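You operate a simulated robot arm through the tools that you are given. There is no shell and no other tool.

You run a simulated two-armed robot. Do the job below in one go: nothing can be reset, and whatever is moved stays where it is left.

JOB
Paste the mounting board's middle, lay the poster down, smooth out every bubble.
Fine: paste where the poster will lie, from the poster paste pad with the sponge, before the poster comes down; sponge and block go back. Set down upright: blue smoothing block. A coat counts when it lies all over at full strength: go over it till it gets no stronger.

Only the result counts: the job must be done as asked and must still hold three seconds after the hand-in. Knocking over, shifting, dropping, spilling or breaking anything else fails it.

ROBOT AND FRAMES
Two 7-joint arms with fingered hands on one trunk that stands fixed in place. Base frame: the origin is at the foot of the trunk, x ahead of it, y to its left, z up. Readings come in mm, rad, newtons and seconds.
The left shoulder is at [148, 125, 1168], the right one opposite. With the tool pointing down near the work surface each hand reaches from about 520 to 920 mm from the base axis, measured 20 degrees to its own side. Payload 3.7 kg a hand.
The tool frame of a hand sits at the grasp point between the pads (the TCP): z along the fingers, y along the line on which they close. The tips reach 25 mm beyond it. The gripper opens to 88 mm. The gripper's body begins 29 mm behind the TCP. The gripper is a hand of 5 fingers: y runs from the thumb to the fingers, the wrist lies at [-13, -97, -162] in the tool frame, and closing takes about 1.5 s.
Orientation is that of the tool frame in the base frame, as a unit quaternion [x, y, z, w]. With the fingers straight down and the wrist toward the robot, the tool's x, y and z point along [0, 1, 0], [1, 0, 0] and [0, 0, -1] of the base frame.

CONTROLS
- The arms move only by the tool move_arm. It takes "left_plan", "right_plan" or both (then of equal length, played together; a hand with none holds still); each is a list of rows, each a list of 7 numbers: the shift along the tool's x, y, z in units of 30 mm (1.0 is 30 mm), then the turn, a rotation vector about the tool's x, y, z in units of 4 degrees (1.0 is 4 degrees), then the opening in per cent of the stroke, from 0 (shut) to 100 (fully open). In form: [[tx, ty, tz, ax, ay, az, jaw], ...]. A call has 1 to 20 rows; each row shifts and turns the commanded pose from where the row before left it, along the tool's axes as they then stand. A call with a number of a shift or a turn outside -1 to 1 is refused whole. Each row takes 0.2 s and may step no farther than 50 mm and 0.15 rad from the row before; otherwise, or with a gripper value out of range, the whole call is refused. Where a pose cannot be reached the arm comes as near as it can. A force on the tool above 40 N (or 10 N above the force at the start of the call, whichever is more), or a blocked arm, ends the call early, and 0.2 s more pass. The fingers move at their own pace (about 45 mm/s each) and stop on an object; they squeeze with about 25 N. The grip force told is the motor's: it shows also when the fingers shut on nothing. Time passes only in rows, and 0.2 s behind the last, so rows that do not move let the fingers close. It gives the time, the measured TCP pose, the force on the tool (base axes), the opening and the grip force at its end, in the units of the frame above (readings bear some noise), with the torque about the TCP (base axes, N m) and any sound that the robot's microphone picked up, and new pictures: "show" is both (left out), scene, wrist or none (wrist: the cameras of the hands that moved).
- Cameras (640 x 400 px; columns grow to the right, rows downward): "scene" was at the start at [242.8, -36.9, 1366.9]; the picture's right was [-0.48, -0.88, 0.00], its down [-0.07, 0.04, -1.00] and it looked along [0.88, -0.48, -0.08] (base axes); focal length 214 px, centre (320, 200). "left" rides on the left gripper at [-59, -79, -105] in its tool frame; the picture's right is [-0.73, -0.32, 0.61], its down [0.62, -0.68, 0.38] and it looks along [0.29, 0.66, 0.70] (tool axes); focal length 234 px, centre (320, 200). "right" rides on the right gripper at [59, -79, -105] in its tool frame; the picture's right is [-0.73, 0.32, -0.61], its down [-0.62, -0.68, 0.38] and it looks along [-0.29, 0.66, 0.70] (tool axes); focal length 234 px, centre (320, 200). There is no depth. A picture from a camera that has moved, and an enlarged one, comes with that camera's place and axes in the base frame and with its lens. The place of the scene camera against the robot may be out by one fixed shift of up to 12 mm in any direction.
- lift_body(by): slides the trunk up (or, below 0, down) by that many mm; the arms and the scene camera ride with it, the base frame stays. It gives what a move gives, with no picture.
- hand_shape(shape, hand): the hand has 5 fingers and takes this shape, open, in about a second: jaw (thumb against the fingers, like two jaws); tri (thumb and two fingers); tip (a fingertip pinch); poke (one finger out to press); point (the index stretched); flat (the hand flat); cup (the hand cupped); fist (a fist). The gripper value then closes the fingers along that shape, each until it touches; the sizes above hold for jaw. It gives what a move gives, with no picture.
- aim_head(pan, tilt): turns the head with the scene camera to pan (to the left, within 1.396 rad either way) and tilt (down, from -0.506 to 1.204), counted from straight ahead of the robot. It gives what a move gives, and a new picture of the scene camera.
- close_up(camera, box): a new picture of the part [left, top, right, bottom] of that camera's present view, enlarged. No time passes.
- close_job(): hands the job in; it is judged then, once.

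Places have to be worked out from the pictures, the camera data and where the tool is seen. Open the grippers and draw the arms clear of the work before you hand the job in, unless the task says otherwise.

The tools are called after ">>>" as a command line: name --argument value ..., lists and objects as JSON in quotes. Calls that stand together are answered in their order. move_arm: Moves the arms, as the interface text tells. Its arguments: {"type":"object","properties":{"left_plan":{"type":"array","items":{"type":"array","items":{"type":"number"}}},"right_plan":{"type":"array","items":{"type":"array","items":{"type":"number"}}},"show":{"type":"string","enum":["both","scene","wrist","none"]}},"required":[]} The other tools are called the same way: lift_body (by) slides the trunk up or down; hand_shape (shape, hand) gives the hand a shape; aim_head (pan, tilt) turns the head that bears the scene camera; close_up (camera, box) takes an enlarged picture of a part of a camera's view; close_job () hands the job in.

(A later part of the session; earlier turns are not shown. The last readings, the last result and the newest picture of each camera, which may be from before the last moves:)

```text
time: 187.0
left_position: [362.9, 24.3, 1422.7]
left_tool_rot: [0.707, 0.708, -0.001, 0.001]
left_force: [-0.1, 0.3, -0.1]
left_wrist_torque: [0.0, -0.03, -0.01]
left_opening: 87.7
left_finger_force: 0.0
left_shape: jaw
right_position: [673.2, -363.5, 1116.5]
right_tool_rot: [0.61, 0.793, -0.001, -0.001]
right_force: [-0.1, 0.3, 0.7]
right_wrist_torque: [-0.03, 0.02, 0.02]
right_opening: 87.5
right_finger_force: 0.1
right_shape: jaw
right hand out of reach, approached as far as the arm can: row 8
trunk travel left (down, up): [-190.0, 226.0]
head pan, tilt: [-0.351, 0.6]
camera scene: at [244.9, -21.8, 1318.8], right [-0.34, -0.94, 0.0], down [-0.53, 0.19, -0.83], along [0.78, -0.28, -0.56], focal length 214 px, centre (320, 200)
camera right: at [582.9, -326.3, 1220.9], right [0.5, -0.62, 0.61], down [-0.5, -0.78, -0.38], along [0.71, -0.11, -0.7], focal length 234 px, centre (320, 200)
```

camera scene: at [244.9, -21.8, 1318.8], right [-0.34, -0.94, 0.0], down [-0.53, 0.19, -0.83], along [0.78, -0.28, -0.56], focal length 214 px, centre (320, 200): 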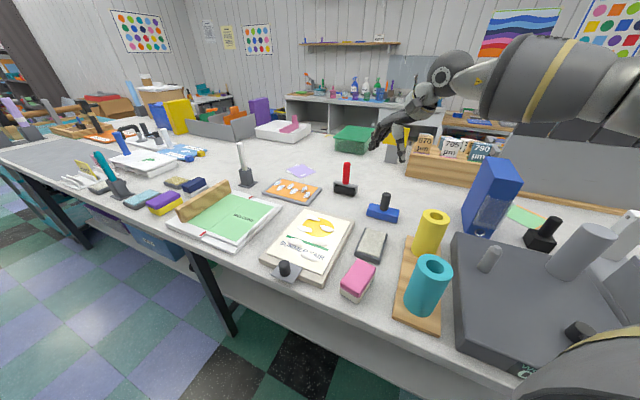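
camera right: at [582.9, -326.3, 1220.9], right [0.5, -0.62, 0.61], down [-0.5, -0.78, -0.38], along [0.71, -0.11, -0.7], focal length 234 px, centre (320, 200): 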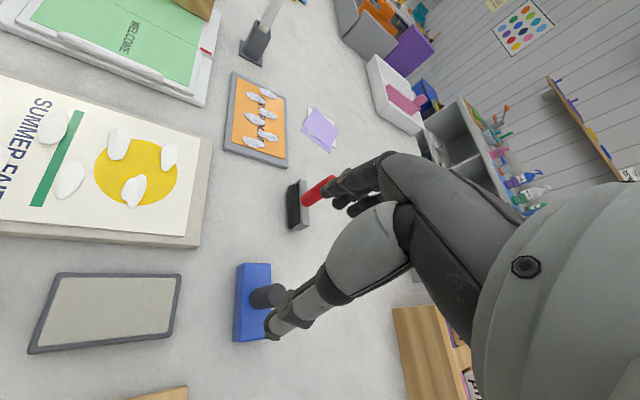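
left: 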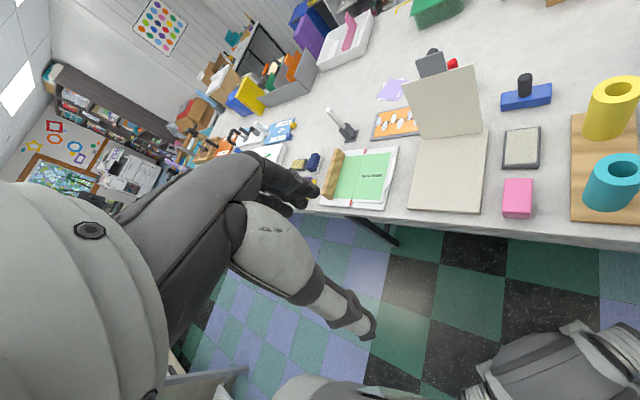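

Yaw 15° is slightly too much here. From this view the block's centre is ≈(696,-409.5), size about 95×48 mm. I turn back to yaw ≈0 and move above the handle.

>>> move_arm --right_plan '[[0, 0, 0, 0, 0, 0.94, 100], [0, 0, 0, 0, 0, 0.94, 100], [0, 0, 0, 0, 0, 0.94, 100], [0, 0, 0, 0, 0, 0.94, 100], [-0.77, 0.385, 0, 0, 0, 0, 100], [-0.77, 0.385, 0, 0, 0, 0, 100], [0, 0, 0.8, 0, 0, 0, 100]]' --show "both"

>>> close_up --camera "right" --box '[180, 180, 400, 400]'

```text
time: 188.6
left_position: [365.1, 21.1, 1423.0]
left_tool_rot: [0.706, 0.708, -0.001, 0.001]
left_force: [0.6, 0.0, -0.4]
left_wrist_torque: [0.02, 0.0, 0.0]
left_opening: 87.8
left_finger_force: 0.0
left_shape: jaw
right_position: [699.0, -411.2, 1091.1]
right_tool_rot: [0.708, 0.707, -0.001, -0.002]
right_force: [-0.5, 0.5, 0.0]
right_wrist_torque: [-0.01, 0.03, 0.03]
right_opening: 87.9
right_finger_force: 0.0
right_shape: jaw
trunk travel left (down, up): [-190.0, 226.0]
head pan, tilt: [-0.351, 0.6]
camera scene: at [245.8, -23.6, 1318.5], right [-0.34, -0.94, 0.0], down [-0.53, 0.19, -0.82], along [0.77, -0.28, -0.57], focal length 214 px, centre (320, 200)
camera right: at [622.0, -353.1, 1196.0], right [0.32, -0.73, 0.61], down [-0.68, -0.62, -0.38], along [0.65, -0.29, -0.7], focal length 234 px, centre (320, 200)
```

scene: 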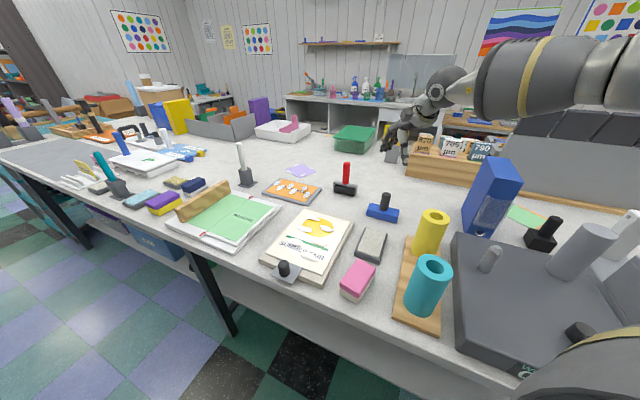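
right: 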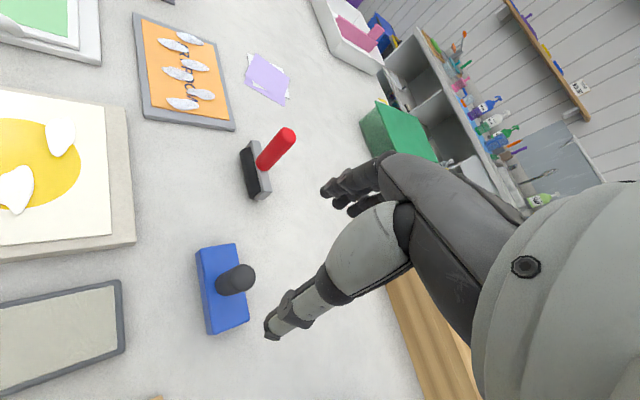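

```text
1.82 times, centred on (290, 290) of right
camera zoom: at [622.0, -353.1, 1196.0], right [0.32, -0.73, 0.61], down [-0.68, -0.62, -0.38], along [0.65, -0.29, -0.7], focal length 426 px, centre (374, 36)
```

zoom: 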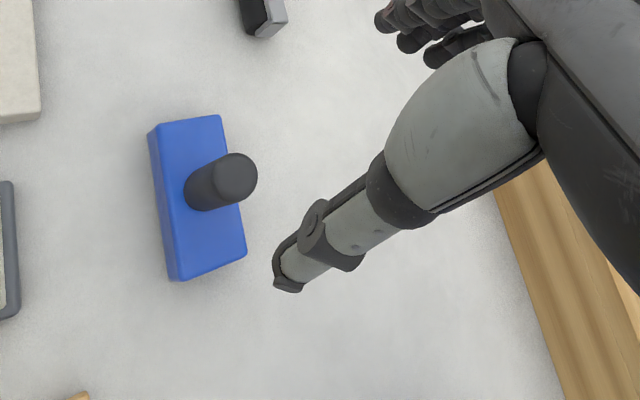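

The handle axis comes out at ≈(702,-415). I centre on it and descend around the handle.

>>> move_arm --right_plan '[[-0.127, 0.1, 0.8, 0, 0, 0, 100], [0, 0, 1, 0, 0, 0, 100], [0, 0, 1, 0, 0, 0, 100], [0, 0, 1, 0, 0, 0, 100], [0, 0, 0.8, 0, 0, 0, 100], [0, 0, 0.5, 0, 0, 0, 100]]' --show "both"

>>> close_up --camera "scene" --box '[330, 150, 450, 250]'

>>> close_up --camera "right" --box '[200, 130, 420, 370]'

```text
time: 190.0
left_position: [365.6, 22.1, 1422.8]
left_tool_rot: [0.707, 0.708, 0.0, 0.0]
left_force: [0.2, -0.5, -0.5]
left_wrist_torque: [-0.03, 0.0, 0.01]
left_opening: 87.8
left_finger_force: 0.0
left_shape: jaw
right_position: [700.0, -412.6, 936.0]
right_tool_rot: [0.707, 0.707, 0.0, -0.001]
right_force: [-0.5, -0.3, 0.5]
right_wrist_torque: [-0.01, 0.03, -0.03]
right_opening: 87.9
right_finger_force: 0.0
right_shape: jaw
trunk travel left (down, up): [-190.0, 226.0]
head pan, tilt: [-0.351, 0.6]
camera scene: at [245.6, -23.4, 1318.6], right [-0.34, -0.94, 0.0], down [-0.53, 0.19, -0.82], along [0.77, -0.28, -0.57], focal length 214 px, centre (320, 200)
camera right: at [622.5, -354.7, 1041.2], right [0.32, -0.73, 0.61], down [-0.68, -0.62, -0.38], along [0.65, -0.29, -0.7], focal length 234 px, centre (320, 200)
```

scene: 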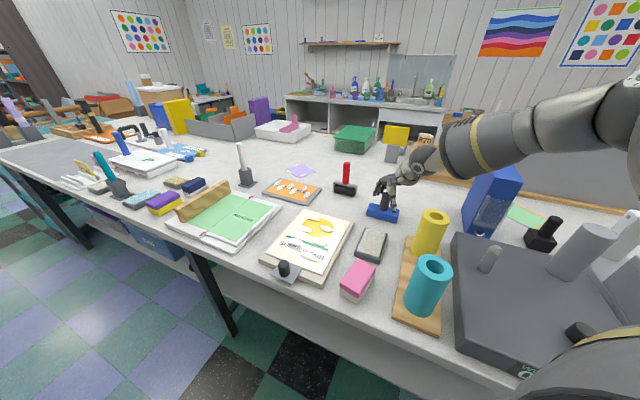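
right: 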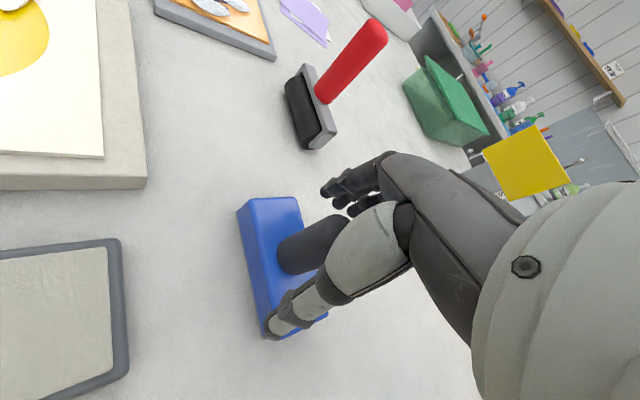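

```text
4.00 times, centred on (390, 200) of scene
camera zoom: at [245.6, -23.4, 1318.6], right [-0.34, -0.94, 0.0], down [-0.53, 0.19, -0.82], along [0.77, -0.28, -0.57], focal length 858 px, centre (40, 200)
```

zoom: 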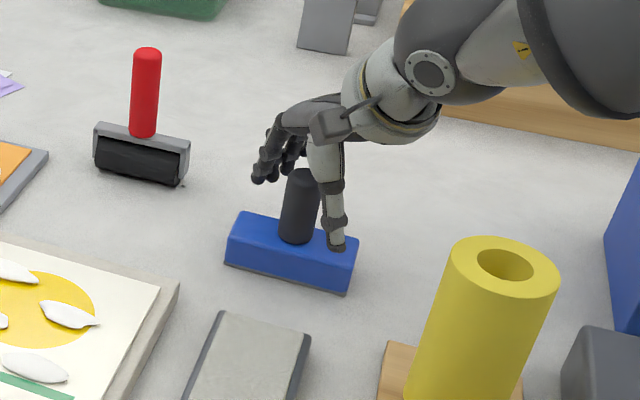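

```text
1.67 times, centred on (310, 250) of right
camera zoom: at [622.5, -354.7, 1041.2], right [0.32, -0.73, 0.61], down [-0.68, -0.62, -0.38], along [0.65, -0.29, -0.7], focal length 390 px, centre (337, 117)
```

zoom: 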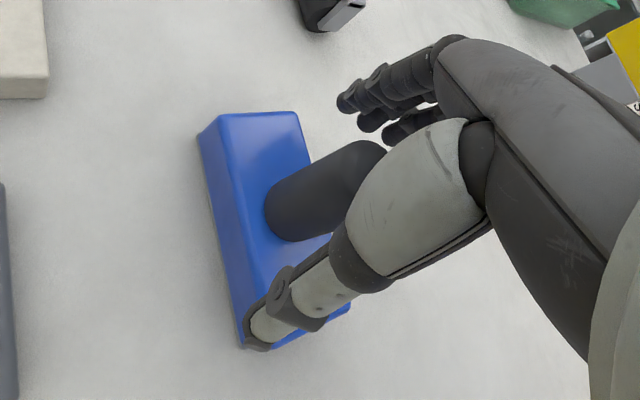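

Thumb and fingers straddle the handle well. I close the hand on it.

>>> move_arm --right_plan '[[-0.08, 0.08, 0.1, 0, 0, 0, 100], [0, 0, 0, 0, 0, 0, 0], [0, 0, 0, 0, 0, 0, 0], [0, 0, 0, 0, 0, 0, 0], [0, 0, 0, 0, 0, 0, 0], [0, 0, 0, 0, 0, 0, 0], [0, 0, 0, 0, 0, 0, 0], [0, 0, 0, 0, 0, 0, 0], [0, 0, 0, 0, 0, 0, 0]]' --show "both"

>>> close_up --camera "scene" --box '[330, 150, 450, 250]'

```text
time: 192.0
left_position: [364.4, 22.5, 1421.9]
left_tool_rot: [0.706, 0.708, -0.001, 0.001]
left_force: [-0.4, 0.0, 0.4]
left_wrist_torque: [0.03, 0.01, 0.03]
left_opening: 87.6
left_finger_force: 0.0
left_shape: jaw
right_position: [703.0, -417.4, 934.2]
right_tool_rot: [0.708, 0.706, 0.001, -0.002]
right_force: [-0.1, -0.1, -0.1]
right_wrist_torque: [0.03, 0.04, 0.01]
right_opening: 20.4
right_finger_force: 25.1
right_shape: jaw
trunk travel left (down, up): [-190.0, 226.0]
head pan, tilt: [-0.351, 0.6]
camera scene: at [245.4, -23.4, 1318.7], right [-0.34, -0.94, 0.0], down [-0.53, 0.19, -0.83], along [0.78, -0.28, -0.56], focal length 214 px, centre (320, 200)
camera right: at [625.5, -357.2, 1039.1], right [0.32, -0.73, 0.61], down [-0.68, -0.62, -0.38], along [0.65, -0.29, -0.7], focal length 234 px, centre (320, 200)
```

scene: 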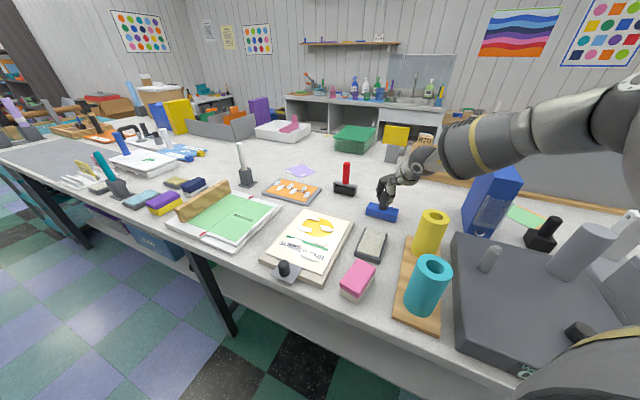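
right: 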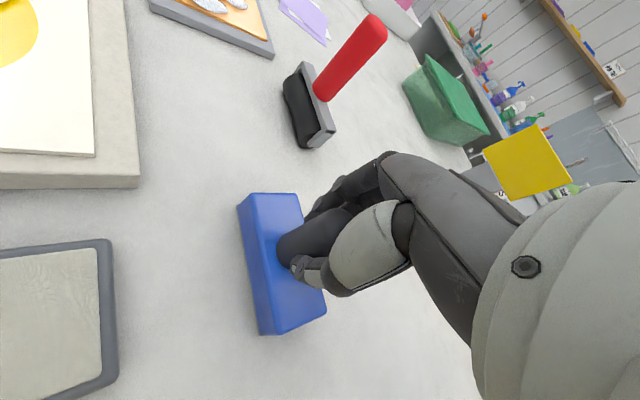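

```text
4.00 times, centred on (390, 200) of scene
camera zoom: at [245.4, -23.4, 1318.7], right [-0.34, -0.94, 0.0], down [-0.53, 0.19, -0.83], along [0.78, -0.28, -0.56], focal length 858 px, centre (40, 200)
```

zoom: 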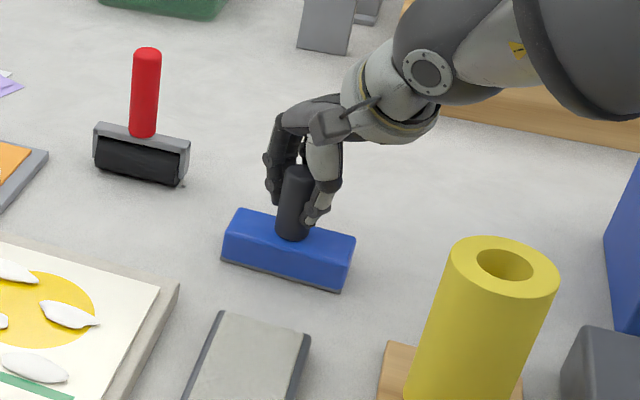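

The block's handle is gripped (20 mm). I lift it and carry it to the far end of the poster, lane over the right bubble column (e1≈338).

>>> move_arm --right_plan '[[0, 0, -0.5, 0, 0, 0, 0], [0, 0, -1, 0, 0, 0, 0], [0, 0, -1, 0, 0, 0, 0], [0.96, 0.11, 0, 0, 0, 0, 0], [0.96, 0.11, 0, 0, 0, 0, 0], [0.96, 0.11, 0, 0, 0, 0, 0], [0.96, 0.11, 0, 0, 0, 0, 0], [0.96, 0.11, 0, 0, 0, 0, 0], [0.96, 0.11, 0, 0, 0, 0, 0]]' --show "both"

>>> close_up --camera "scene" --box '[260, 150, 400, 290]'

```text
time: 194.0
left_position: [364.3, 20.9, 1421.5]
left_tool_rot: [0.707, 0.707, 0.0, 0.001]
left_force: [0.0, 0.1, -1.3]
left_wrist_torque: [0.0, -0.02, 0.01]
left_opening: 87.7
left_finger_force: 0.1
left_shape: jaw
right_position: [723.2, -245.0, 1008.9]
right_tool_rot: [0.708, 0.707, -0.001, -0.002]
right_force: [0.4, 0.2, -1.2]
right_wrist_torque: [-0.02, 0.01, -0.02]
right_opening: 20.0
right_finger_force: 25.2
right_shape: jaw
trunk travel left (down, up): [-190.0, 226.0]
head pan, tilt: [-0.351, 0.6]
camera scene: at [246.0, -23.4, 1318.5], right [-0.34, -0.94, 0.0], down [-0.53, 0.19, -0.82], along [0.77, -0.28, -0.57], focal length 214 px, centre (320, 200)
camera right: at [645.6, -184.8, 1113.8], right [0.32, -0.73, 0.6], down [-0.68, -0.62, -0.38], along [0.65, -0.29, -0.7], focal length 234 px, centre (320, 200)
```

scene: 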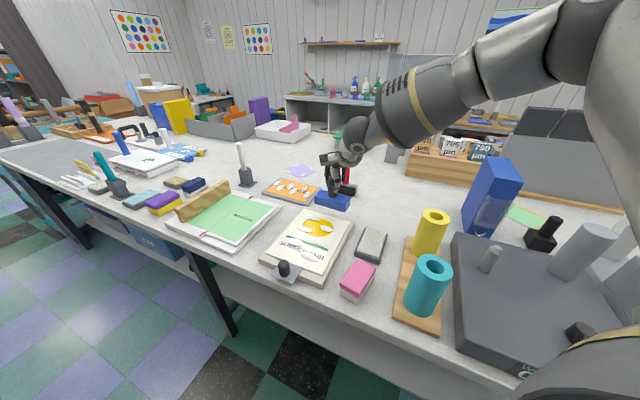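
right: 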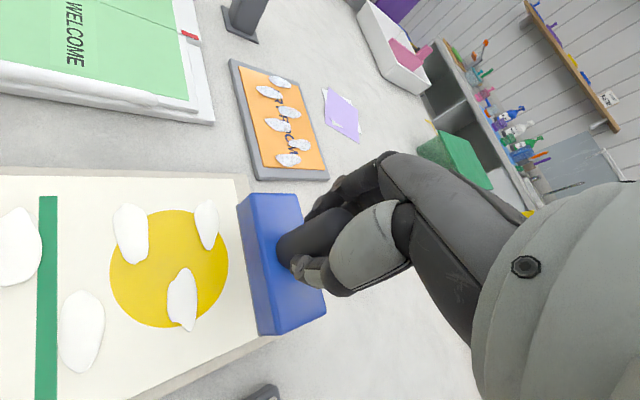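

```text
2.86 times, centred on (330, 220) of scene
camera zoom: at [246.0, -23.4, 1318.5], right [-0.34, -0.94, 0.0], down [-0.53, 0.19, -0.82], along [0.77, -0.28, -0.57], focal length 613 px, centre (291, 143)
```

zoom: 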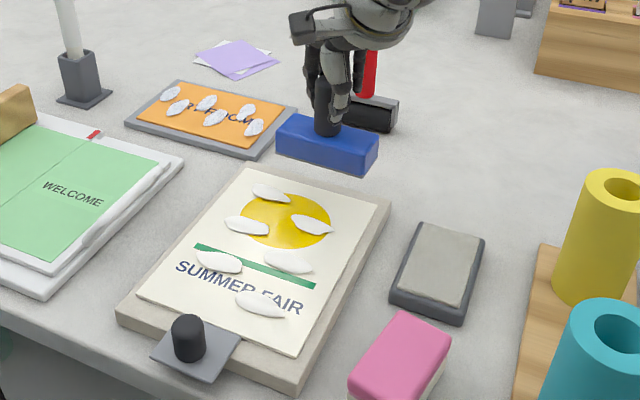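

The block is held level above the poster's far end. I lower it to contact.

>>> move_arm --right_plan '[[0, 0, 0.6, 0, 0, 0, 0], [0, 0, 0.5, 0, 0, 0, 0], [0, 0, 0.2, 0, 0, 0, 0], [0, 0, 0.1, 0, 0, 0, 0]]' --show "none"

```text
time: 195.0
left_position: [364.5, 21.8, 1422.6]
left_tool_rot: [0.707, 0.708, -0.001, 0.001]
left_force: [0.0, -0.2, -0.4]
left_wrist_torque: [0.03, 0.03, 0.02]
left_opening: 87.7
left_finger_force: 0.0
left_shape: jaw
right_position: [722.9, -245.9, 968.7]
right_tool_rot: [0.708, 0.706, -0.001, -0.001]
right_force: [0.5, 0.0, -1.2]
right_wrist_torque: [0.01, 0.04, 0.02]
right_opening: 20.2
right_finger_force: 24.8
right_shape: jaw
trunk travel left (down, up): [-190.0, 226.0]
head pan, tilt: [-0.351, 0.6]
```

>>> move_arm --right_plan '[[0, 0, 0.1, 0, 0, 0, 0], [0, 0, 0.1, 0, 0, 0, 0], [0, 0, 0.06, 0, 0, 0, 0]]' --show "none"

```text
time: 195.8
left_position: [364.7, 21.4, 1421.3]
left_tool_rot: [0.706, 0.708, 0.0, 0.0]
left_force: [-0.6, 0.2, -0.5]
left_wrist_torque: [0.0, -0.01, 0.02]
left_opening: 87.8
left_finger_force: 0.2
left_shape: jaw
right_position: [721.7, -245.0, 961.4]
right_tool_rot: [0.708, 0.707, 0.0, -0.002]
right_force: [-0.9, 0.0, -1.9]
right_wrist_torque: [-0.05, 0.02, 0.0]
right_opening: 20.0
right_finger_force: 24.9
right_shape: jaw
trunk travel left (down, up): [-190.0, 226.0]
head pan, tilt: [-0.351, 0.6]
```

Not yet touching at 961; a little further in small steps.

>>> move_arm --right_plan '[[0, 0, 0.07, 0, 0, 0, 0], [0, 0, 0.07, 0, 0, 0, 0]]' --show "none"

```text
time: 196.4
left_position: [363.9, 21.6, 1421.4]
left_tool_rot: [0.707, 0.708, 0.0, 0.001]
left_force: [-0.5, 0.0, 0.3]
left_wrist_torque: [0.04, 0.01, -0.01]
left_opening: 87.5
left_finger_force: 0.1
left_shape: jaw
right_position: [721.6, -244.6, 958.5]
right_tool_rot: [0.708, 0.706, 0.001, 0.0]
right_force: [-2.1, -0.6, 6.1]
right_wrist_torque: [0.01, 0.02, 0.02]
right_opening: 20.5
right_finger_force: 25.2
right_shape: jaw
trunk travel left (down, up): [-190.0, 226.0]
head pan, tilt: [-0.351, 0.6]
```

Contact with 6 N at TCP z≈958.5. I press slightly more and sweep toward the near edge over the right bubble column.

>>> move_arm --right_plan '[[0, 0, 0.04, 0, 0, 0, 0], [0.3, -0.3, 0, 0, 0, 0, 0], [0.3, -0.3, 0, 0, 0, 0, 0], [0.3, -0.3, 0, 0, 0, 0, 0], [0.3, -0.3, 0, 0, 0, 0, 0], [0.3, -0.3, 0, 0, 0, 0, 0], [0.3, -0.3, 0, 0, 0, 0, 0]]' --show "both"

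>>> close_up --camera "scene" --box '[260, 150, 400, 290]'

```text
time: 198.0
left_position: [362.2, 22.4, 1423.7]
left_tool_rot: [0.707, 0.707, 0.0, 0.002]
left_force: [0.0, -0.3, 0.2]
left_wrist_torque: [-0.01, 0.03, 0.01]
left_opening: 87.8
left_finger_force: 0.0
left_shape: jaw
right_position: [668.9, -190.4, 956.9]
right_tool_rot: [0.708, 0.706, 0.001, -0.001]
right_force: [4.5, -4.8, 19.2]
right_wrist_torque: [-0.14, -0.25, 0.0]
right_opening: 21.6
right_finger_force: 25.1
right_shape: jaw
trunk travel left (down, up): [-190.0, 226.0]
head pan, tilt: [-0.351, 0.6]
camera scene: at [243.9, -23.3, 1319.1], right [-0.34, -0.94, 0.0], down [-0.53, 0.19, -0.83], along [0.78, -0.28, -0.56], focal length 214 px, centre (320, 200)
camera right: at [590.4, -130.4, 1061.4], right [0.32, -0.73, 0.61], down [-0.68, -0.62, -0.38], along [0.66, -0.29, -0.7], focal length 234 px, centre (320, 200)
```

scene: 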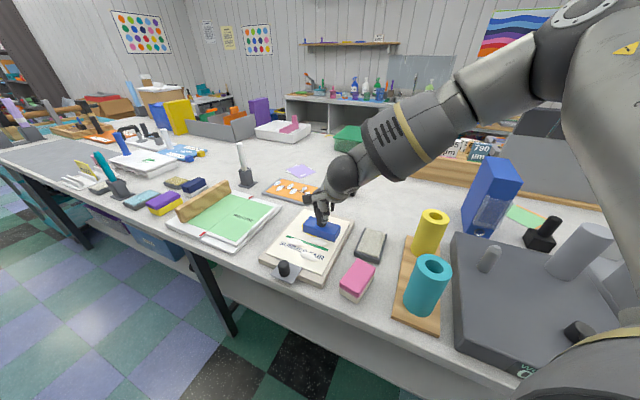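
right: 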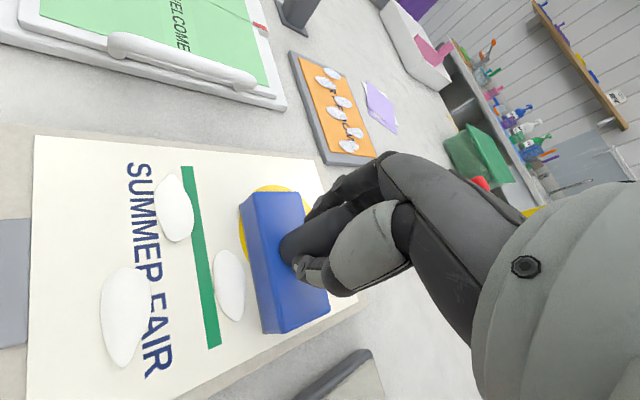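

```text
2.86 times, centred on (330, 220) of scene
camera zoom: at [243.9, -23.3, 1319.1], right [-0.34, -0.94, 0.0], down [-0.53, 0.19, -0.83], along [0.78, -0.28, -0.56], focal length 613 px, centre (291, 143)
```

zoom: 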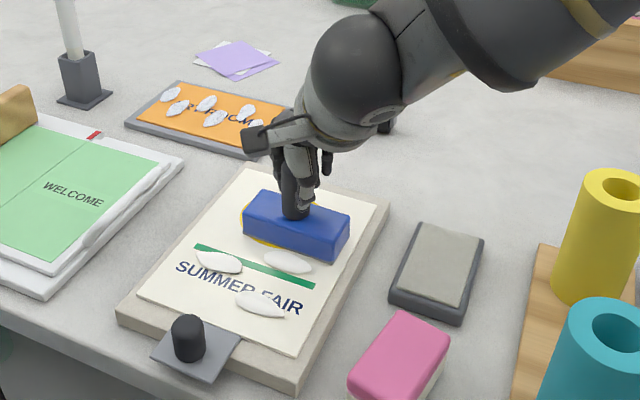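

The bubbles are vanishing as the block passes. I continue the sweep to just before the knob.

>>> move_arm --right_plan '[[0.3, -0.3, 0, 0, 0, 0, 0], [0.3, -0.3, 0, 0, 0, 0, 0], [0.3, -0.3, 0, 0, 0, 0, 0], [0.3, -0.3, 0, 0, 0, 0, 0], [0.3, -0.3, 0, 0, 0, 0, 0], [0.3, -0.3, 0, 0, 0, 0, 0], [0.3, -0.3, 0, 0, 0, 0, 0], [0.28, -0.28, 0, 0, 0, 0, 0]]' --show "both"

>>> close_up --camera "scene" --box '[260, 150, 400, 290]'

```text
time: 199.8
left_position: [362.7, 22.6, 1423.2]
left_tool_rot: [0.706, 0.708, 0.0, 0.002]
left_force: [-0.4, -0.4, 0.4]
left_wrist_torque: [-0.02, -0.01, 0.01]
left_opening: 87.9
left_finger_force: 0.0
left_shape: jaw
right_position: [594.1, -120.9, 955.4]
right_tool_rot: [0.708, 0.706, 0.0, -0.001]
right_force: [4.2, -3.5, 17.5]
right_wrist_torque: [-0.11, -0.26, -0.08]
right_opening: 21.8
right_finger_force: 24.9
right_shape: jaw
trunk travel left (down, up): [-190.0, 226.0]
head pan, tilt: [-0.351, 0.6]
camera scene: at [244.3, -23.5, 1318.9], right [-0.34, -0.94, 0.0], down [-0.53, 0.19, -0.83], along [0.78, -0.28, -0.56], focal length 214 px, centre (320, 200)
camera right: at [518.4, -61.0, 1060.7], right [0.32, -0.73, 0.61], down [-0.68, -0.62, -0.38], along [0.66, -0.29, -0.7], focal length 234 px, centre (320, 200)
```

scene: 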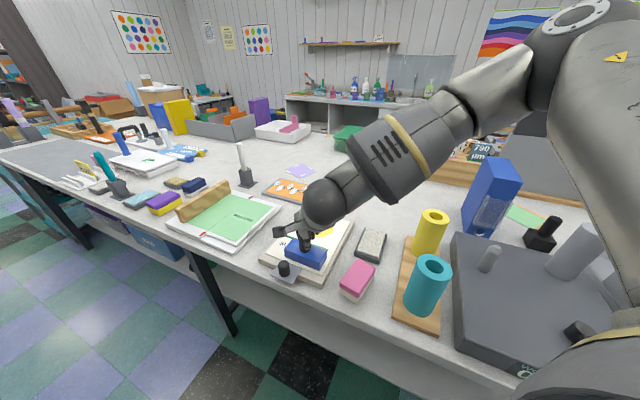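
right: 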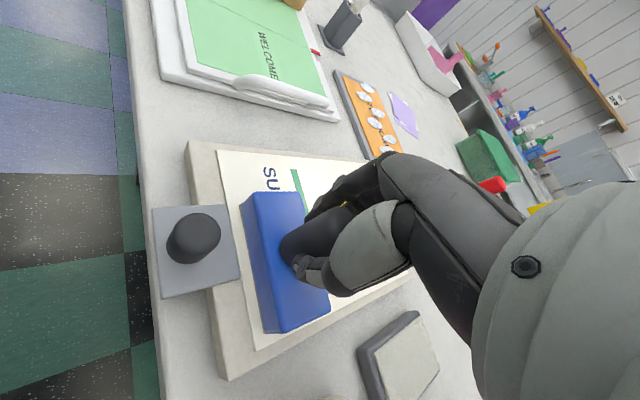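

```text
2.86 times, centred on (330, 220) of scene
camera zoom: at [244.3, -23.5, 1318.9], right [-0.34, -0.94, 0.0], down [-0.53, 0.19, -0.83], along [0.78, -0.28, -0.56], focal length 613 px, centre (291, 143)
```

zoom: 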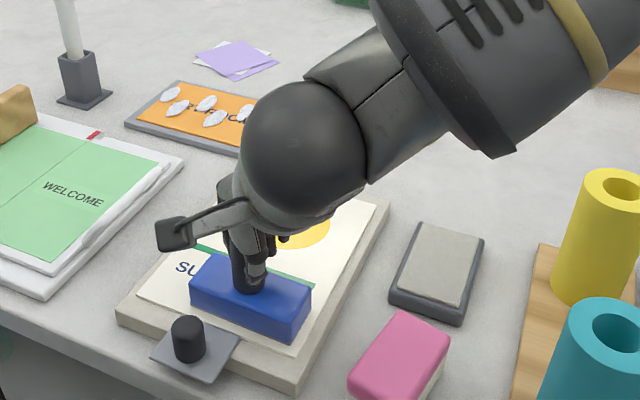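

Right column done. I lift, go to the far end of the left lane (e1≈399) and lower again.

>>> move_arm --right_plan '[[0, 0, -0.4, 0, 0, 0, 0], [0, 0, -0.5, 0, 0, 0, 0], [-0.45, 0.958, 0, 0, 0, 0, 0], [-0.45, 0.958, 0, 0, 0, 0, 0], [-0.45, 0.958, 0, 0, 0, 0, 0], [-0.45, 0.958, 0, 0, 0, 0, 0], [-0.45, 0.958, 0, 0, 0, 0, 0], [-0.45, 0.958, 0, 0, 0, 0, 0], [0, 0, 0.4, 0, 0, 0, 0], [0, 0, 0.2, 0, 0, 0, 0]]' --show "both"

>>> close_up --camera "scene" --box '[260, 150, 400, 290]'

```text
time: 202.0
left_position: [364.4, 21.4, 1422.6]
left_tool_rot: [0.706, 0.708, -0.002, 0.001]
left_force: [-0.5, -1.3, -0.4]
left_wrist_torque: [0.02, -0.01, -0.01]
left_opening: 87.7
left_finger_force: 0.1
left_shape: jaw
right_position: [769.4, -202.4, 963.4]
right_tool_rot: [0.708, 0.707, -0.001, -0.002]
right_force: [0.7, 0.8, -1.1]
right_wrist_torque: [0.02, 0.02, 0.0]
right_opening: 21.2
right_finger_force: 24.9
right_shape: jaw
trunk travel left (down, up): [-190.0, 226.0]
head pan, tilt: [-0.351, 0.6]
camera scene: at [245.8, -23.5, 1318.6], right [-0.34, -0.94, 0.0], down [-0.53, 0.19, -0.82], along [0.77, -0.28, -0.57], focal length 214 px, centre (320, 200)
camera right: at [692.2, -142.2, 1067.7], right [0.32, -0.73, 0.61], down [-0.68, -0.62, -0.38], along [0.65, -0.29, -0.7], focal length 234 px, centre (320, 200)
```

scene: 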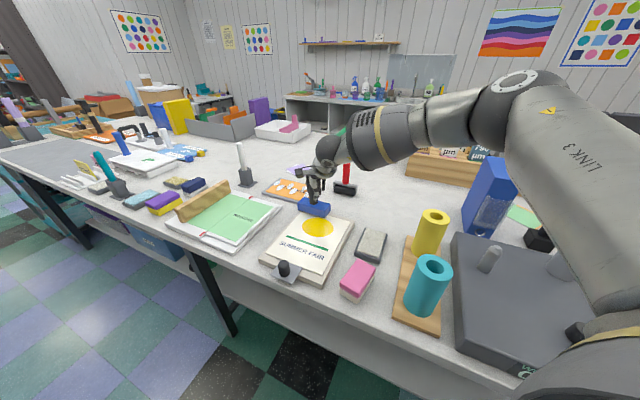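
right: 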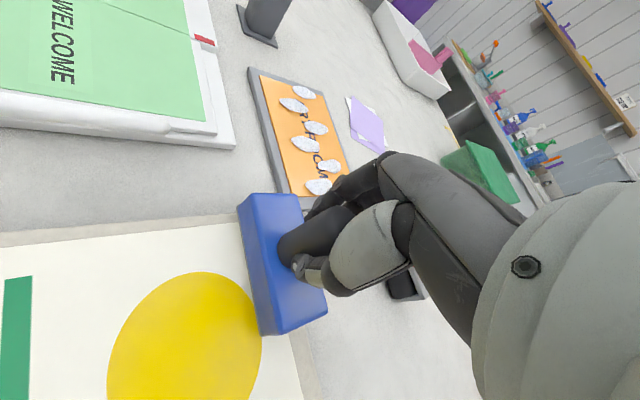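

```text
2.86 times, centred on (330, 220) of scene
camera zoom: at [245.8, -23.5, 1318.6], right [-0.34, -0.94, 0.0], down [-0.53, 0.19, -0.82], along [0.77, -0.28, -0.57], focal length 613 px, centre (291, 143)
```

zoom: 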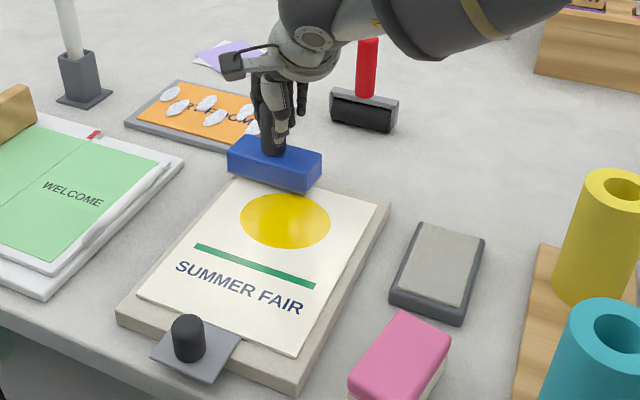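

All bubbles already look gone; I still do the left lane for certainty. Lower to contact and sweep.

>>> move_arm --right_plan '[[0, 0, 0.1, 0, 0, 0, 0], [0, 0, 0.1, 0, 0, 0, 0], [0, 0, 0.06, 0, 0, 0, 0]]' --show "none"

```text
time: 202.8
left_position: [364.1, 23.5, 1421.9]
left_tool_rot: [0.706, 0.708, 0.001, 0.001]
left_force: [0.4, -1.0, -0.2]
left_wrist_torque: [0.04, 0.0, -0.01]
left_opening: 87.5
left_finger_force: 0.0
left_shape: jaw
right_position: [769.8, -202.3, 958.9]
right_tool_rot: [0.707, 0.707, 0.0, 0.0]
right_force: [0.8, 1.1, 4.1]
right_wrist_torque: [0.0, -0.1, 0.01]
right_opening: 21.2
right_finger_force: 24.8
right_shape: jaw
trunk travel left (down, up): [-190.0, 226.0]
head pan, tilt: [-0.351, 0.6]
```

>>> move_arm --right_plan '[[0, 0, 0.06, 0, 0, 0, 0], [0.3, -0.3, 0, 0, 0, 0, 0], [0.3, -0.3, 0, 0, 0, 0, 0], [0.3, -0.3, 0, 0, 0, 0, 0], [0.3, -0.3, 0, 0, 0, 0, 0], [0.3, -0.3, 0, 0, 0, 0, 0], [0.3, -0.3, 0, 0, 0, 0, 0], [0.3, -0.3, 0, 0, 0, 0, 0], [0.3, -0.3, 0, 0, 0, 0, 0], [0.3, -0.3, 0, 0, 0, 0, 0], [0.3, -0.3, 0, 0, 0, 0, 0], [0.3, -0.3, 0, 0, 0, 0, 0], [0.3, -0.3, 0, 0, 0, 0, 0], [0.3, -0.3, 0, 0, 0, 0, 0]]' --show "both"

>>> close_up --camera "scene" --box '[260, 150, 400, 290]'

```text
time: 205.8
left_position: [362.7, 20.8, 1421.9]
left_tool_rot: [0.707, 0.708, -0.001, 0.001]
left_force: [0.6, 0.4, 0.4]
left_wrist_torque: [-0.01, 0.03, 0.0]
left_opening: 87.4
left_finger_force: 0.0
left_shape: jaw
right_position: [652.6, -82.5, 957.0]
right_tool_rot: [0.708, 0.707, 0.0, -0.002]
right_force: [2.7, -3.8, 15.9]
right_wrist_torque: [-0.04, -0.28, -0.06]
right_opening: 22.2
right_finger_force: 24.9
right_shape: jaw
trunk travel left (down, up): [-190.0, 226.0]
head pan, tilt: [-0.351, 0.6]
camera scene: at [244.4, -23.6, 1318.8], right [-0.34, -0.94, 0.0], down [-0.53, 0.19, -0.83], along [0.78, -0.28, -0.56], focal length 214 px, centre (320, 200)
camera right: at [574.3, -23.6, 1060.8], right [0.32, -0.73, 0.61], down [-0.68, -0.62, -0.38], along [0.66, -0.29, -0.7], focal length 234 px, centre (320, 200)
```

scene: 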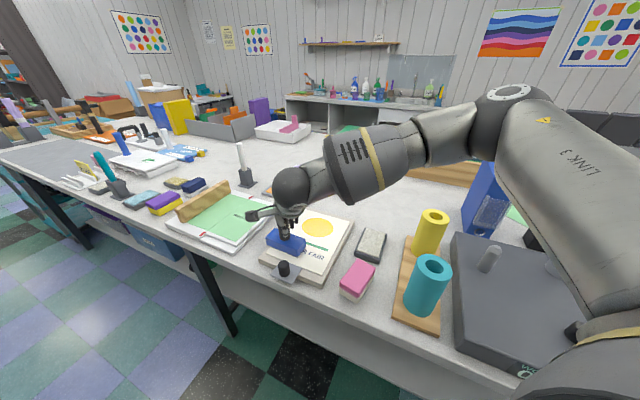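
right: 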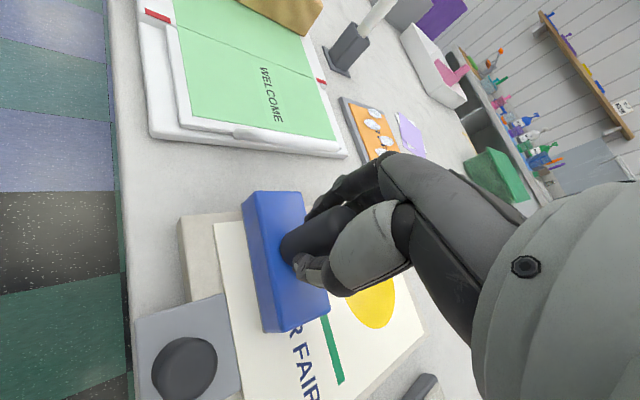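

```text
2.86 times, centred on (330, 220) of scene
camera zoom: at [244.4, -23.6, 1318.8], right [-0.34, -0.94, 0.0], down [-0.53, 0.19, -0.83], along [0.78, -0.28, -0.56], focal length 613 px, centre (291, 143)
```

zoom: 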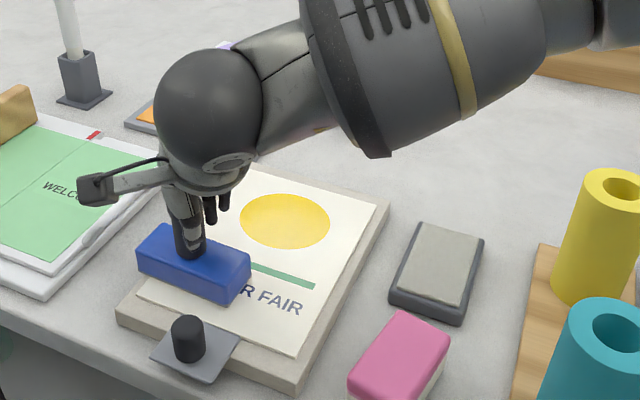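

Both lanes are done. I lift the block and carry it back by the same route to above its home.

>>> move_arm --right_plan '[[0, 0, -0.5, 0, 0, 0, 0], [0, 0, -1, 0, 0, 0, 0], [0, 0, -0.4, 0, 0, 0, 0], [-0.903, 0.39, 0, 0, 0, 0, 0], [-0.903, 0.39, 0, 0, 0, 0, 0], [-0.903, 0.39, 0, 0, 0, 0, 0], [-0.903, 0.39, 0, 0, 0, 0, 0], [-0.903, 0.39, 0, 0, 0, 0, 0], [-0.903, 0.39, 0, 0, 0, 0, 0], [-0.967, -0.114, 0, 0, 0, 0, 0], [-0.967, -0.114, 0, 0, 0, 0, 0], [-0.967, -0.114, 0, 0, 0, 0, 0], [-0.967, -0.114, 0, 0, 0, 0, 0], [-0.967, -0.114, 0, 0, 0, 0, 0], [-0.967, -0.114, 0, 0, 0, 0, 0], [0, 0, 0, 0, 0, 0, 0]]' --show "both"

>>> close_up --camera "scene" --box '[260, 150, 440, 290]'

>>> close_up --camera "left" --box '[380, 60, 580, 220]'

```text
time: 209.2
left_position: [365.1, 23.2, 1423.0]
left_tool_rot: [0.707, 0.708, 0.0, 0.001]
left_force: [0.3, 0.9, -0.2]
left_wrist_torque: [0.01, 0.01, -0.01]
left_opening: 87.8
left_finger_force: 0.1
left_shape: jaw
right_position: [701.8, -421.4, 1010.5]
right_tool_rot: [0.708, 0.707, -0.001, -0.002]
right_force: [0.3, 0.2, -2.6]
right_wrist_torque: [-0.01, 0.0, 0.0]
right_opening: 20.8
right_finger_force: 24.6
right_shape: jaw
trunk travel left (down, up): [-190.0, 226.0]
head pan, tilt: [-0.351, 0.6]
camera scene: at [245.6, -23.2, 1318.6], right [-0.34, -0.94, 0.0], down [-0.53, 0.19, -0.82], along [0.77, -0.28, -0.57], focal length 214 px, centre (320, 200)
camera right: at [624.4, -361.9, 1115.5], right [0.32, -0.73, 0.61], down [-0.68, -0.62, -0.38], along [0.65, -0.29, -0.7], focal length 234 px, centre (320, 200)
```

scene: 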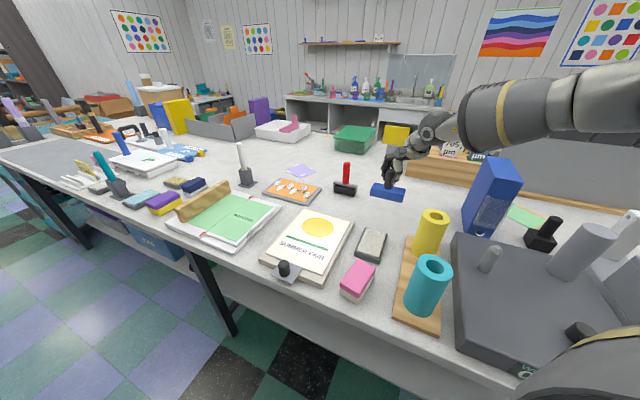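
right: 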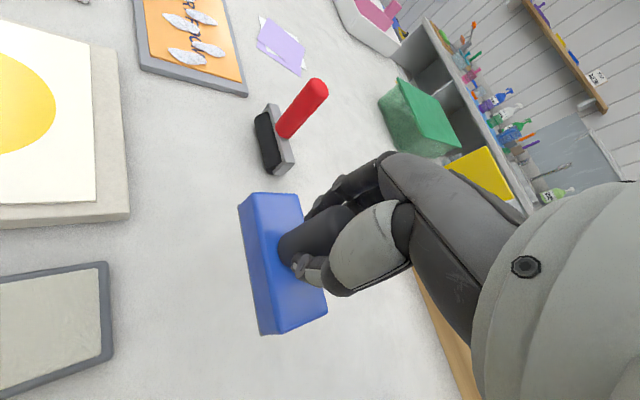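

```text
2.86 times, centred on (350, 220) of scene
camera zoom: at [245.6, -23.2, 1318.6], right [-0.34, -0.94, 0.0], down [-0.53, 0.19, -0.82], along [0.77, -0.28, -0.57], focal length 613 px, centre (234, 143)
```

zoom: 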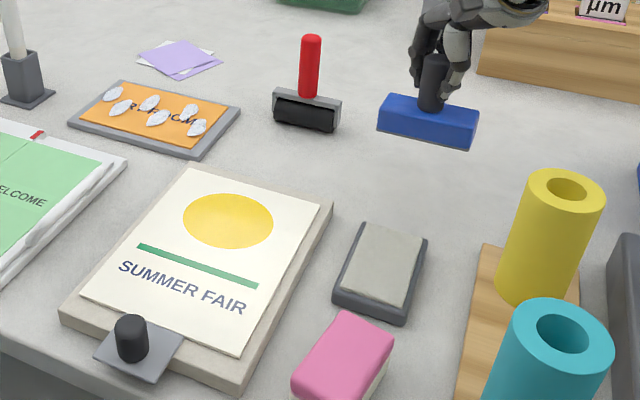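

```text
2.50 times, centred on (480, 140) of left
camera zoom: at [285.1, -36.4, 1527.4], right [-0.32, -0.73, -0.61], down [-0.68, 0.62, -0.38], along [0.66, 0.29, -0.7], focal length 585 px, centre (-80, 350)
```

zoom: 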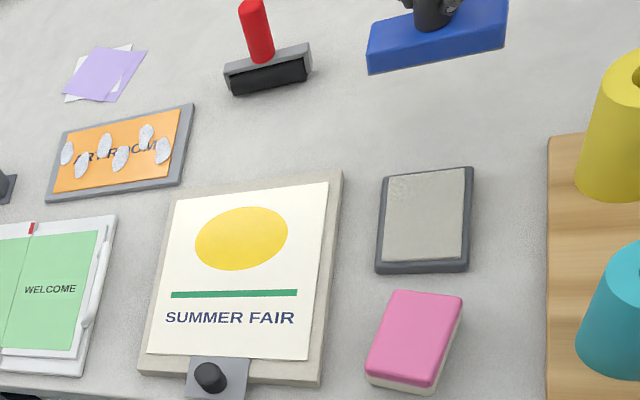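

The poster is smooth and flat. I lower the block to its place.

>>> move_arm --right_plan '[[0.08, 0.02, 0.8, 0, 0, 0, 0], [0, 0, 0.8, 0, 0, 0, 0], [0, 0, 0.6, 0, 0, 0, 0], [0, 0, 0.15, 0, 0, 0, 0]]' --show "none"

```text
time: 210.2
left_position: [363.8, 22.6, 1421.8]
left_tool_rot: [0.706, 0.708, -0.001, 0.001]
left_force: [-0.5, 0.5, 0.2]
left_wrist_torque: [0.01, -0.03, -0.03]
left_opening: 87.7
left_finger_force: 0.1
left_shape: jaw
right_position: [702.5, -418.1, 941.5]
right_tool_rot: [0.707, 0.707, 0.0, -0.001]
right_force: [0.4, 0.3, -1.0]
right_wrist_torque: [0.0, -0.01, 0.0]
right_opening: 21.3
right_finger_force: 25.7
right_shape: jaw
trunk travel left (down, up): [-190.0, 226.0]
head pan, tilt: [-0.351, 0.6]
```

>>> move_arm --right_plan '[[0, -0.03, 0.1, 0, 0, 0, 0], [0, 0, 0.1, 0, 0, 0, 0], [0, 0, 0.06, 0, 0, 0, 0]]' --show "none"

```text
time: 211.0
left_position: [364.3, 22.9, 1422.5]
left_tool_rot: [0.707, 0.708, -0.001, 0.001]
left_force: [0.3, 0.9, 0.5]
left_wrist_torque: [0.01, 0.03, -0.02]
left_opening: 87.6
left_finger_force: 0.0
left_shape: jaw
right_position: [701.6, -418.4, 934.3]
right_tool_rot: [0.708, 0.706, 0.001, -0.001]
right_force: [-0.7, 0.9, 1.4]
right_wrist_torque: [-0.01, -0.04, -0.02]
right_opening: 21.3
right_finger_force: 25.2
right_shape: jaw
trunk travel left (down, up): [-190.0, 226.0]
head pan, tilt: [-0.351, 0.6]
```

Contact begins at 934. One more small step, then open and rise.

>>> move_arm --right_plan '[[0, 0, 0.05, 0, 0, 0, 0], [0, 0, 0, 0, 0, 0, 0]]' --show "none"

```text
time: 211.6
left_position: [363.0, 21.6, 1423.3]
left_tool_rot: [0.706, 0.708, -0.001, 0.001]
left_force: [-0.5, 0.2, -0.8]
left_wrist_torque: [0.04, 0.0, 0.02]
left_opening: 87.6
left_finger_force: 0.1
left_shape: jaw
right_position: [700.9, -417.7, 933.5]
right_tool_rot: [0.708, 0.706, 0.001, 0.0]
right_force: [-0.9, 0.7, 4.2]
right_wrist_torque: [0.06, -0.07, 0.02]
right_opening: 21.5
right_finger_force: 25.7
right_shape: jaw
trunk travel left (down, up): [-190.0, 226.0]
head pan, tilt: [-0.351, 0.6]
```

>>> move_arm --right_plan '[[0, 0, 0, 0, 0, 0, 100], [0, 0, 0, 0, 0, 0, 100], [0, 0, 0, 0, 0, 0, 100], [0, 0, 0, 0, 0, 0, 100], [0, 0, 0, 0, 0, 0, 100], [0, 0, 0, 0, 0, 0, 100], [0, 0, 0, 0, 0, 0, 100], [0, 0, -0.5, 0, 0, 0, 100], [0, 0, -1, 0, 0, 0, 100], [0, 0, -1, 0, 0, 0, 100], [0, 0, -1, 0, 0, 0, 100], [0, 0, -1, 0, 0, 0, 100]]' --show "both"

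>>> close_up --camera "scene" --box '[260, 150, 440, 290]'

```text
time: 214.2
left_position: [364.6, 22.5, 1422.4]
left_tool_rot: [0.707, 0.708, -0.001, 0.0]
left_force: [0.2, 0.0, -0.1]
left_wrist_torque: [0.01, -0.05, -0.01]
left_opening: 87.7
left_finger_force: 0.0
left_shape: jaw
right_position: [703.3, -417.0, 1068.1]
right_tool_rot: [0.708, 0.706, 0.0, 0.0]
right_force: [-0.2, 0.8, 0.0]
right_wrist_torque: [0.03, -0.01, 0.0]
right_opening: 87.7
right_finger_force: 0.0
right_shape: jaw
trunk travel left (down, up): [-190.0, 226.0]
head pan, tilt: [-0.351, 0.6]
camera scene: at [244.9, -23.2, 1318.8], right [-0.34, -0.94, 0.0], down [-0.53, 0.19, -0.83], along [0.78, -0.28, -0.56], focal length 214 px, centre (320, 200)
camera right: at [624.9, -358.0, 1173.3], right [0.32, -0.73, 0.61], down [-0.68, -0.62, -0.38], along [0.65, -0.29, -0.7], focal length 234 px, centre (320, 200)
```

scene: 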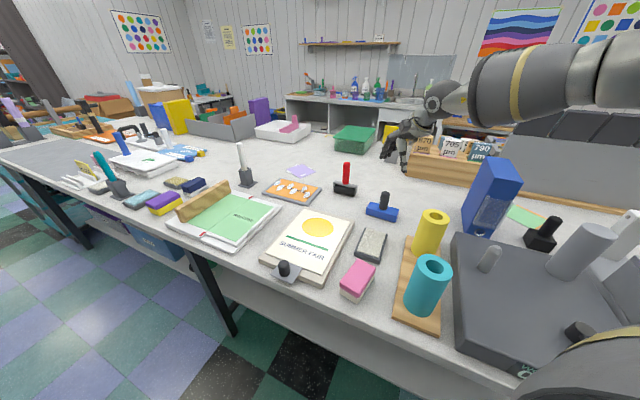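
right: 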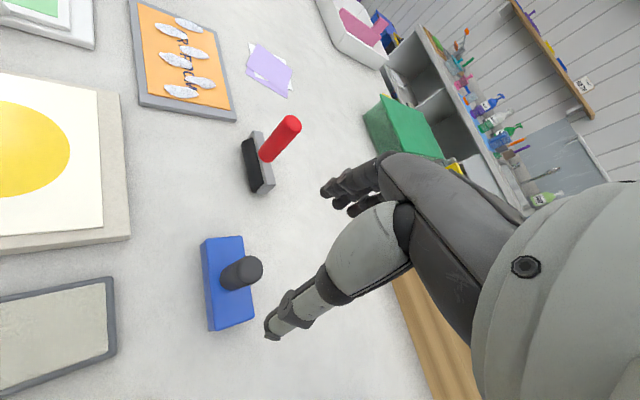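

```text
2.86 times, centred on (350, 220) of scene
camera zoom: at [244.9, -23.2, 1318.8], right [-0.34, -0.94, 0.0], down [-0.53, 0.19, -0.83], along [0.78, -0.28, -0.56], focal length 613 px, centre (234, 143)
```

zoom: 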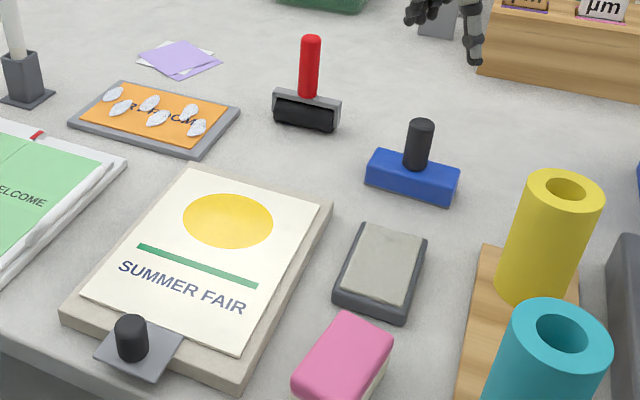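

The block stands upright in its place, poster is smooth, sponge is back. I now withdraw the right arm up and back clear of the work.

>>> move_arm --right_plan '[[0, 0, -1, 0, 0, 0, 100], [0, 0, -1, 0, 0, 0, 100], [0, 0, -1, 0, 0, 0, 100], [0, 0, -1, 0, 0, 0, 100], [0.6, -0.87, 0, 0, 0, 0, 100], [0.6, -0.87, 0, 0, 0, 0, 100], [0.6, -0.87, 0, 0, 0, 0, 100], [0.6, -0.87, 0, 0, 0, 0, 100], [0.6, -0.87, 0, 0, 0, 0, 100], [0.6, -0.87, 0, 0, 0, 0, 100], [0.6, -0.87, 0, 0, 0, 0, 100]]' --show "none"

>>> move_arm --right_plan '[[-0.12, -0.8, -0.57, 0, 0, 0, 100], [-0.12, -0.9, -0.57, 0, 0, 0, 100], [-0.12, -0.9, -0.57, 0, 0, 0, 100], [-0.12, -0.9, -0.57, 0, 0, 0, 100], [-0.12, -0.9, -0.57, 0, 0, 0, 100], [-0.12, -0.9, -0.57, 0, 0, 0, 100], [-0.12, -0.9, -0.57, 0, 0, 0, 100], [0, 0, 0, 0, 0, 0, 100]]' --show "both"

>>> close_up --camera "scene" --box '[220, 150, 460, 320]'

>>> close_up --camera "left" --box '[400, 80, 540, 220]'

```text
time: 216.6
left_position: [364.3, 22.5, 1423.1]
left_tool_rot: [0.706, 0.708, -0.001, 0.002]
left_force: [0.1, -0.4, 0.0]
left_wrist_torque: [0.03, -0.02, 0.0]
left_opening: 87.8
left_finger_force: 0.0
left_shape: jaw
right_position: [522.3, -292.3, 1190.4]
right_tool_rot: [0.708, 0.706, 0.0, -0.001]
right_force: [-0.2, 0.3, 0.5]
right_wrist_torque: [0.0, -0.01, -0.01]
right_opening: 87.5
right_finger_force: 0.1
right_shape: jaw
trunk travel left (down, up): [-190.0, 226.0]
head pan, tilt: [-0.351, 0.6]
```

```text
time: 218.4
left_position: [365.1, 21.4, 1421.9]
left_tool_rot: [0.706, 0.708, 0.0, 0.0]
left_force: [0.0, -0.4, 0.5]
left_wrist_torque: [0.01, 0.0, 0.0]
left_opening: 87.9
left_finger_force: 0.0
left_shape: jaw
right_position: [333.5, -318.7, 1308.9]
right_tool_rot: [0.708, 0.707, 0.0, -0.002]
right_force: [0.2, -0.8, 0.0]
right_wrist_torque: [0.02, -0.04, 0.02]
right_opening: 87.9
right_finger_force: 0.0
right_shape: jaw
trunk travel left (down, up): [-190.0, 226.0]
head pan, tilt: [-0.351, 0.6]
camera scene: at [245.8, -23.4, 1318.5], right [-0.34, -0.94, 0.0], down [-0.53, 0.19, -0.82], along [0.77, -0.28, -0.57], focal length 214 px, centre (320, 200)
camera right: at [256.4, -258.6, 1412.3], right [0.32, -0.73, 0.61], down [-0.68, -0.62, -0.38], along [0.65, -0.29, -0.7], focal length 234 px, centre (320, 200)
```

scene: 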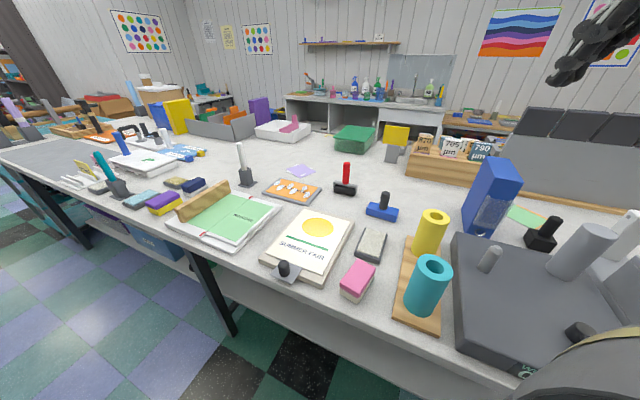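
right: 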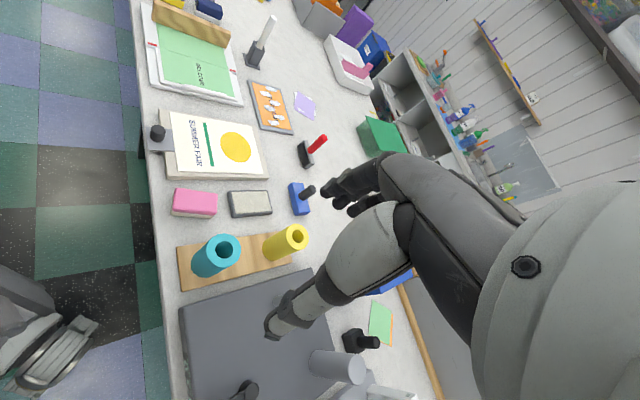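

```text
2.35 times, centred on (340, 235) of scene
camera zoom: at [245.8, -23.4, 1318.5], right [-0.34, -0.94, 0.0], down [-0.53, 0.19, -0.82], along [0.77, -0.28, -0.57], focal length 505 px, centre (273, 118)
```

zoom: 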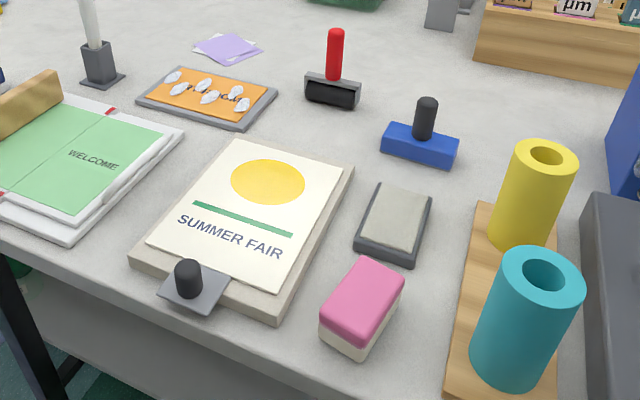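

```text
2.86 times, centred on (470, 150) of left
camera zoom: at [285.3, -36.7, 1527.3], right [-0.32, -0.73, -0.61], down [-0.68, 0.62, -0.38], along [0.66, 0.29, -0.7], focal length 669 px, centre (-109, 343)
```

zoom: 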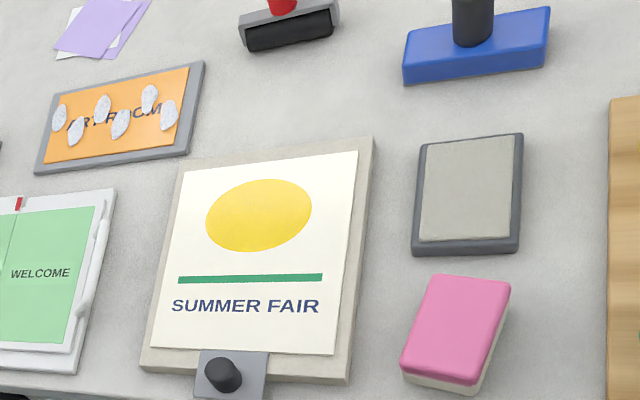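

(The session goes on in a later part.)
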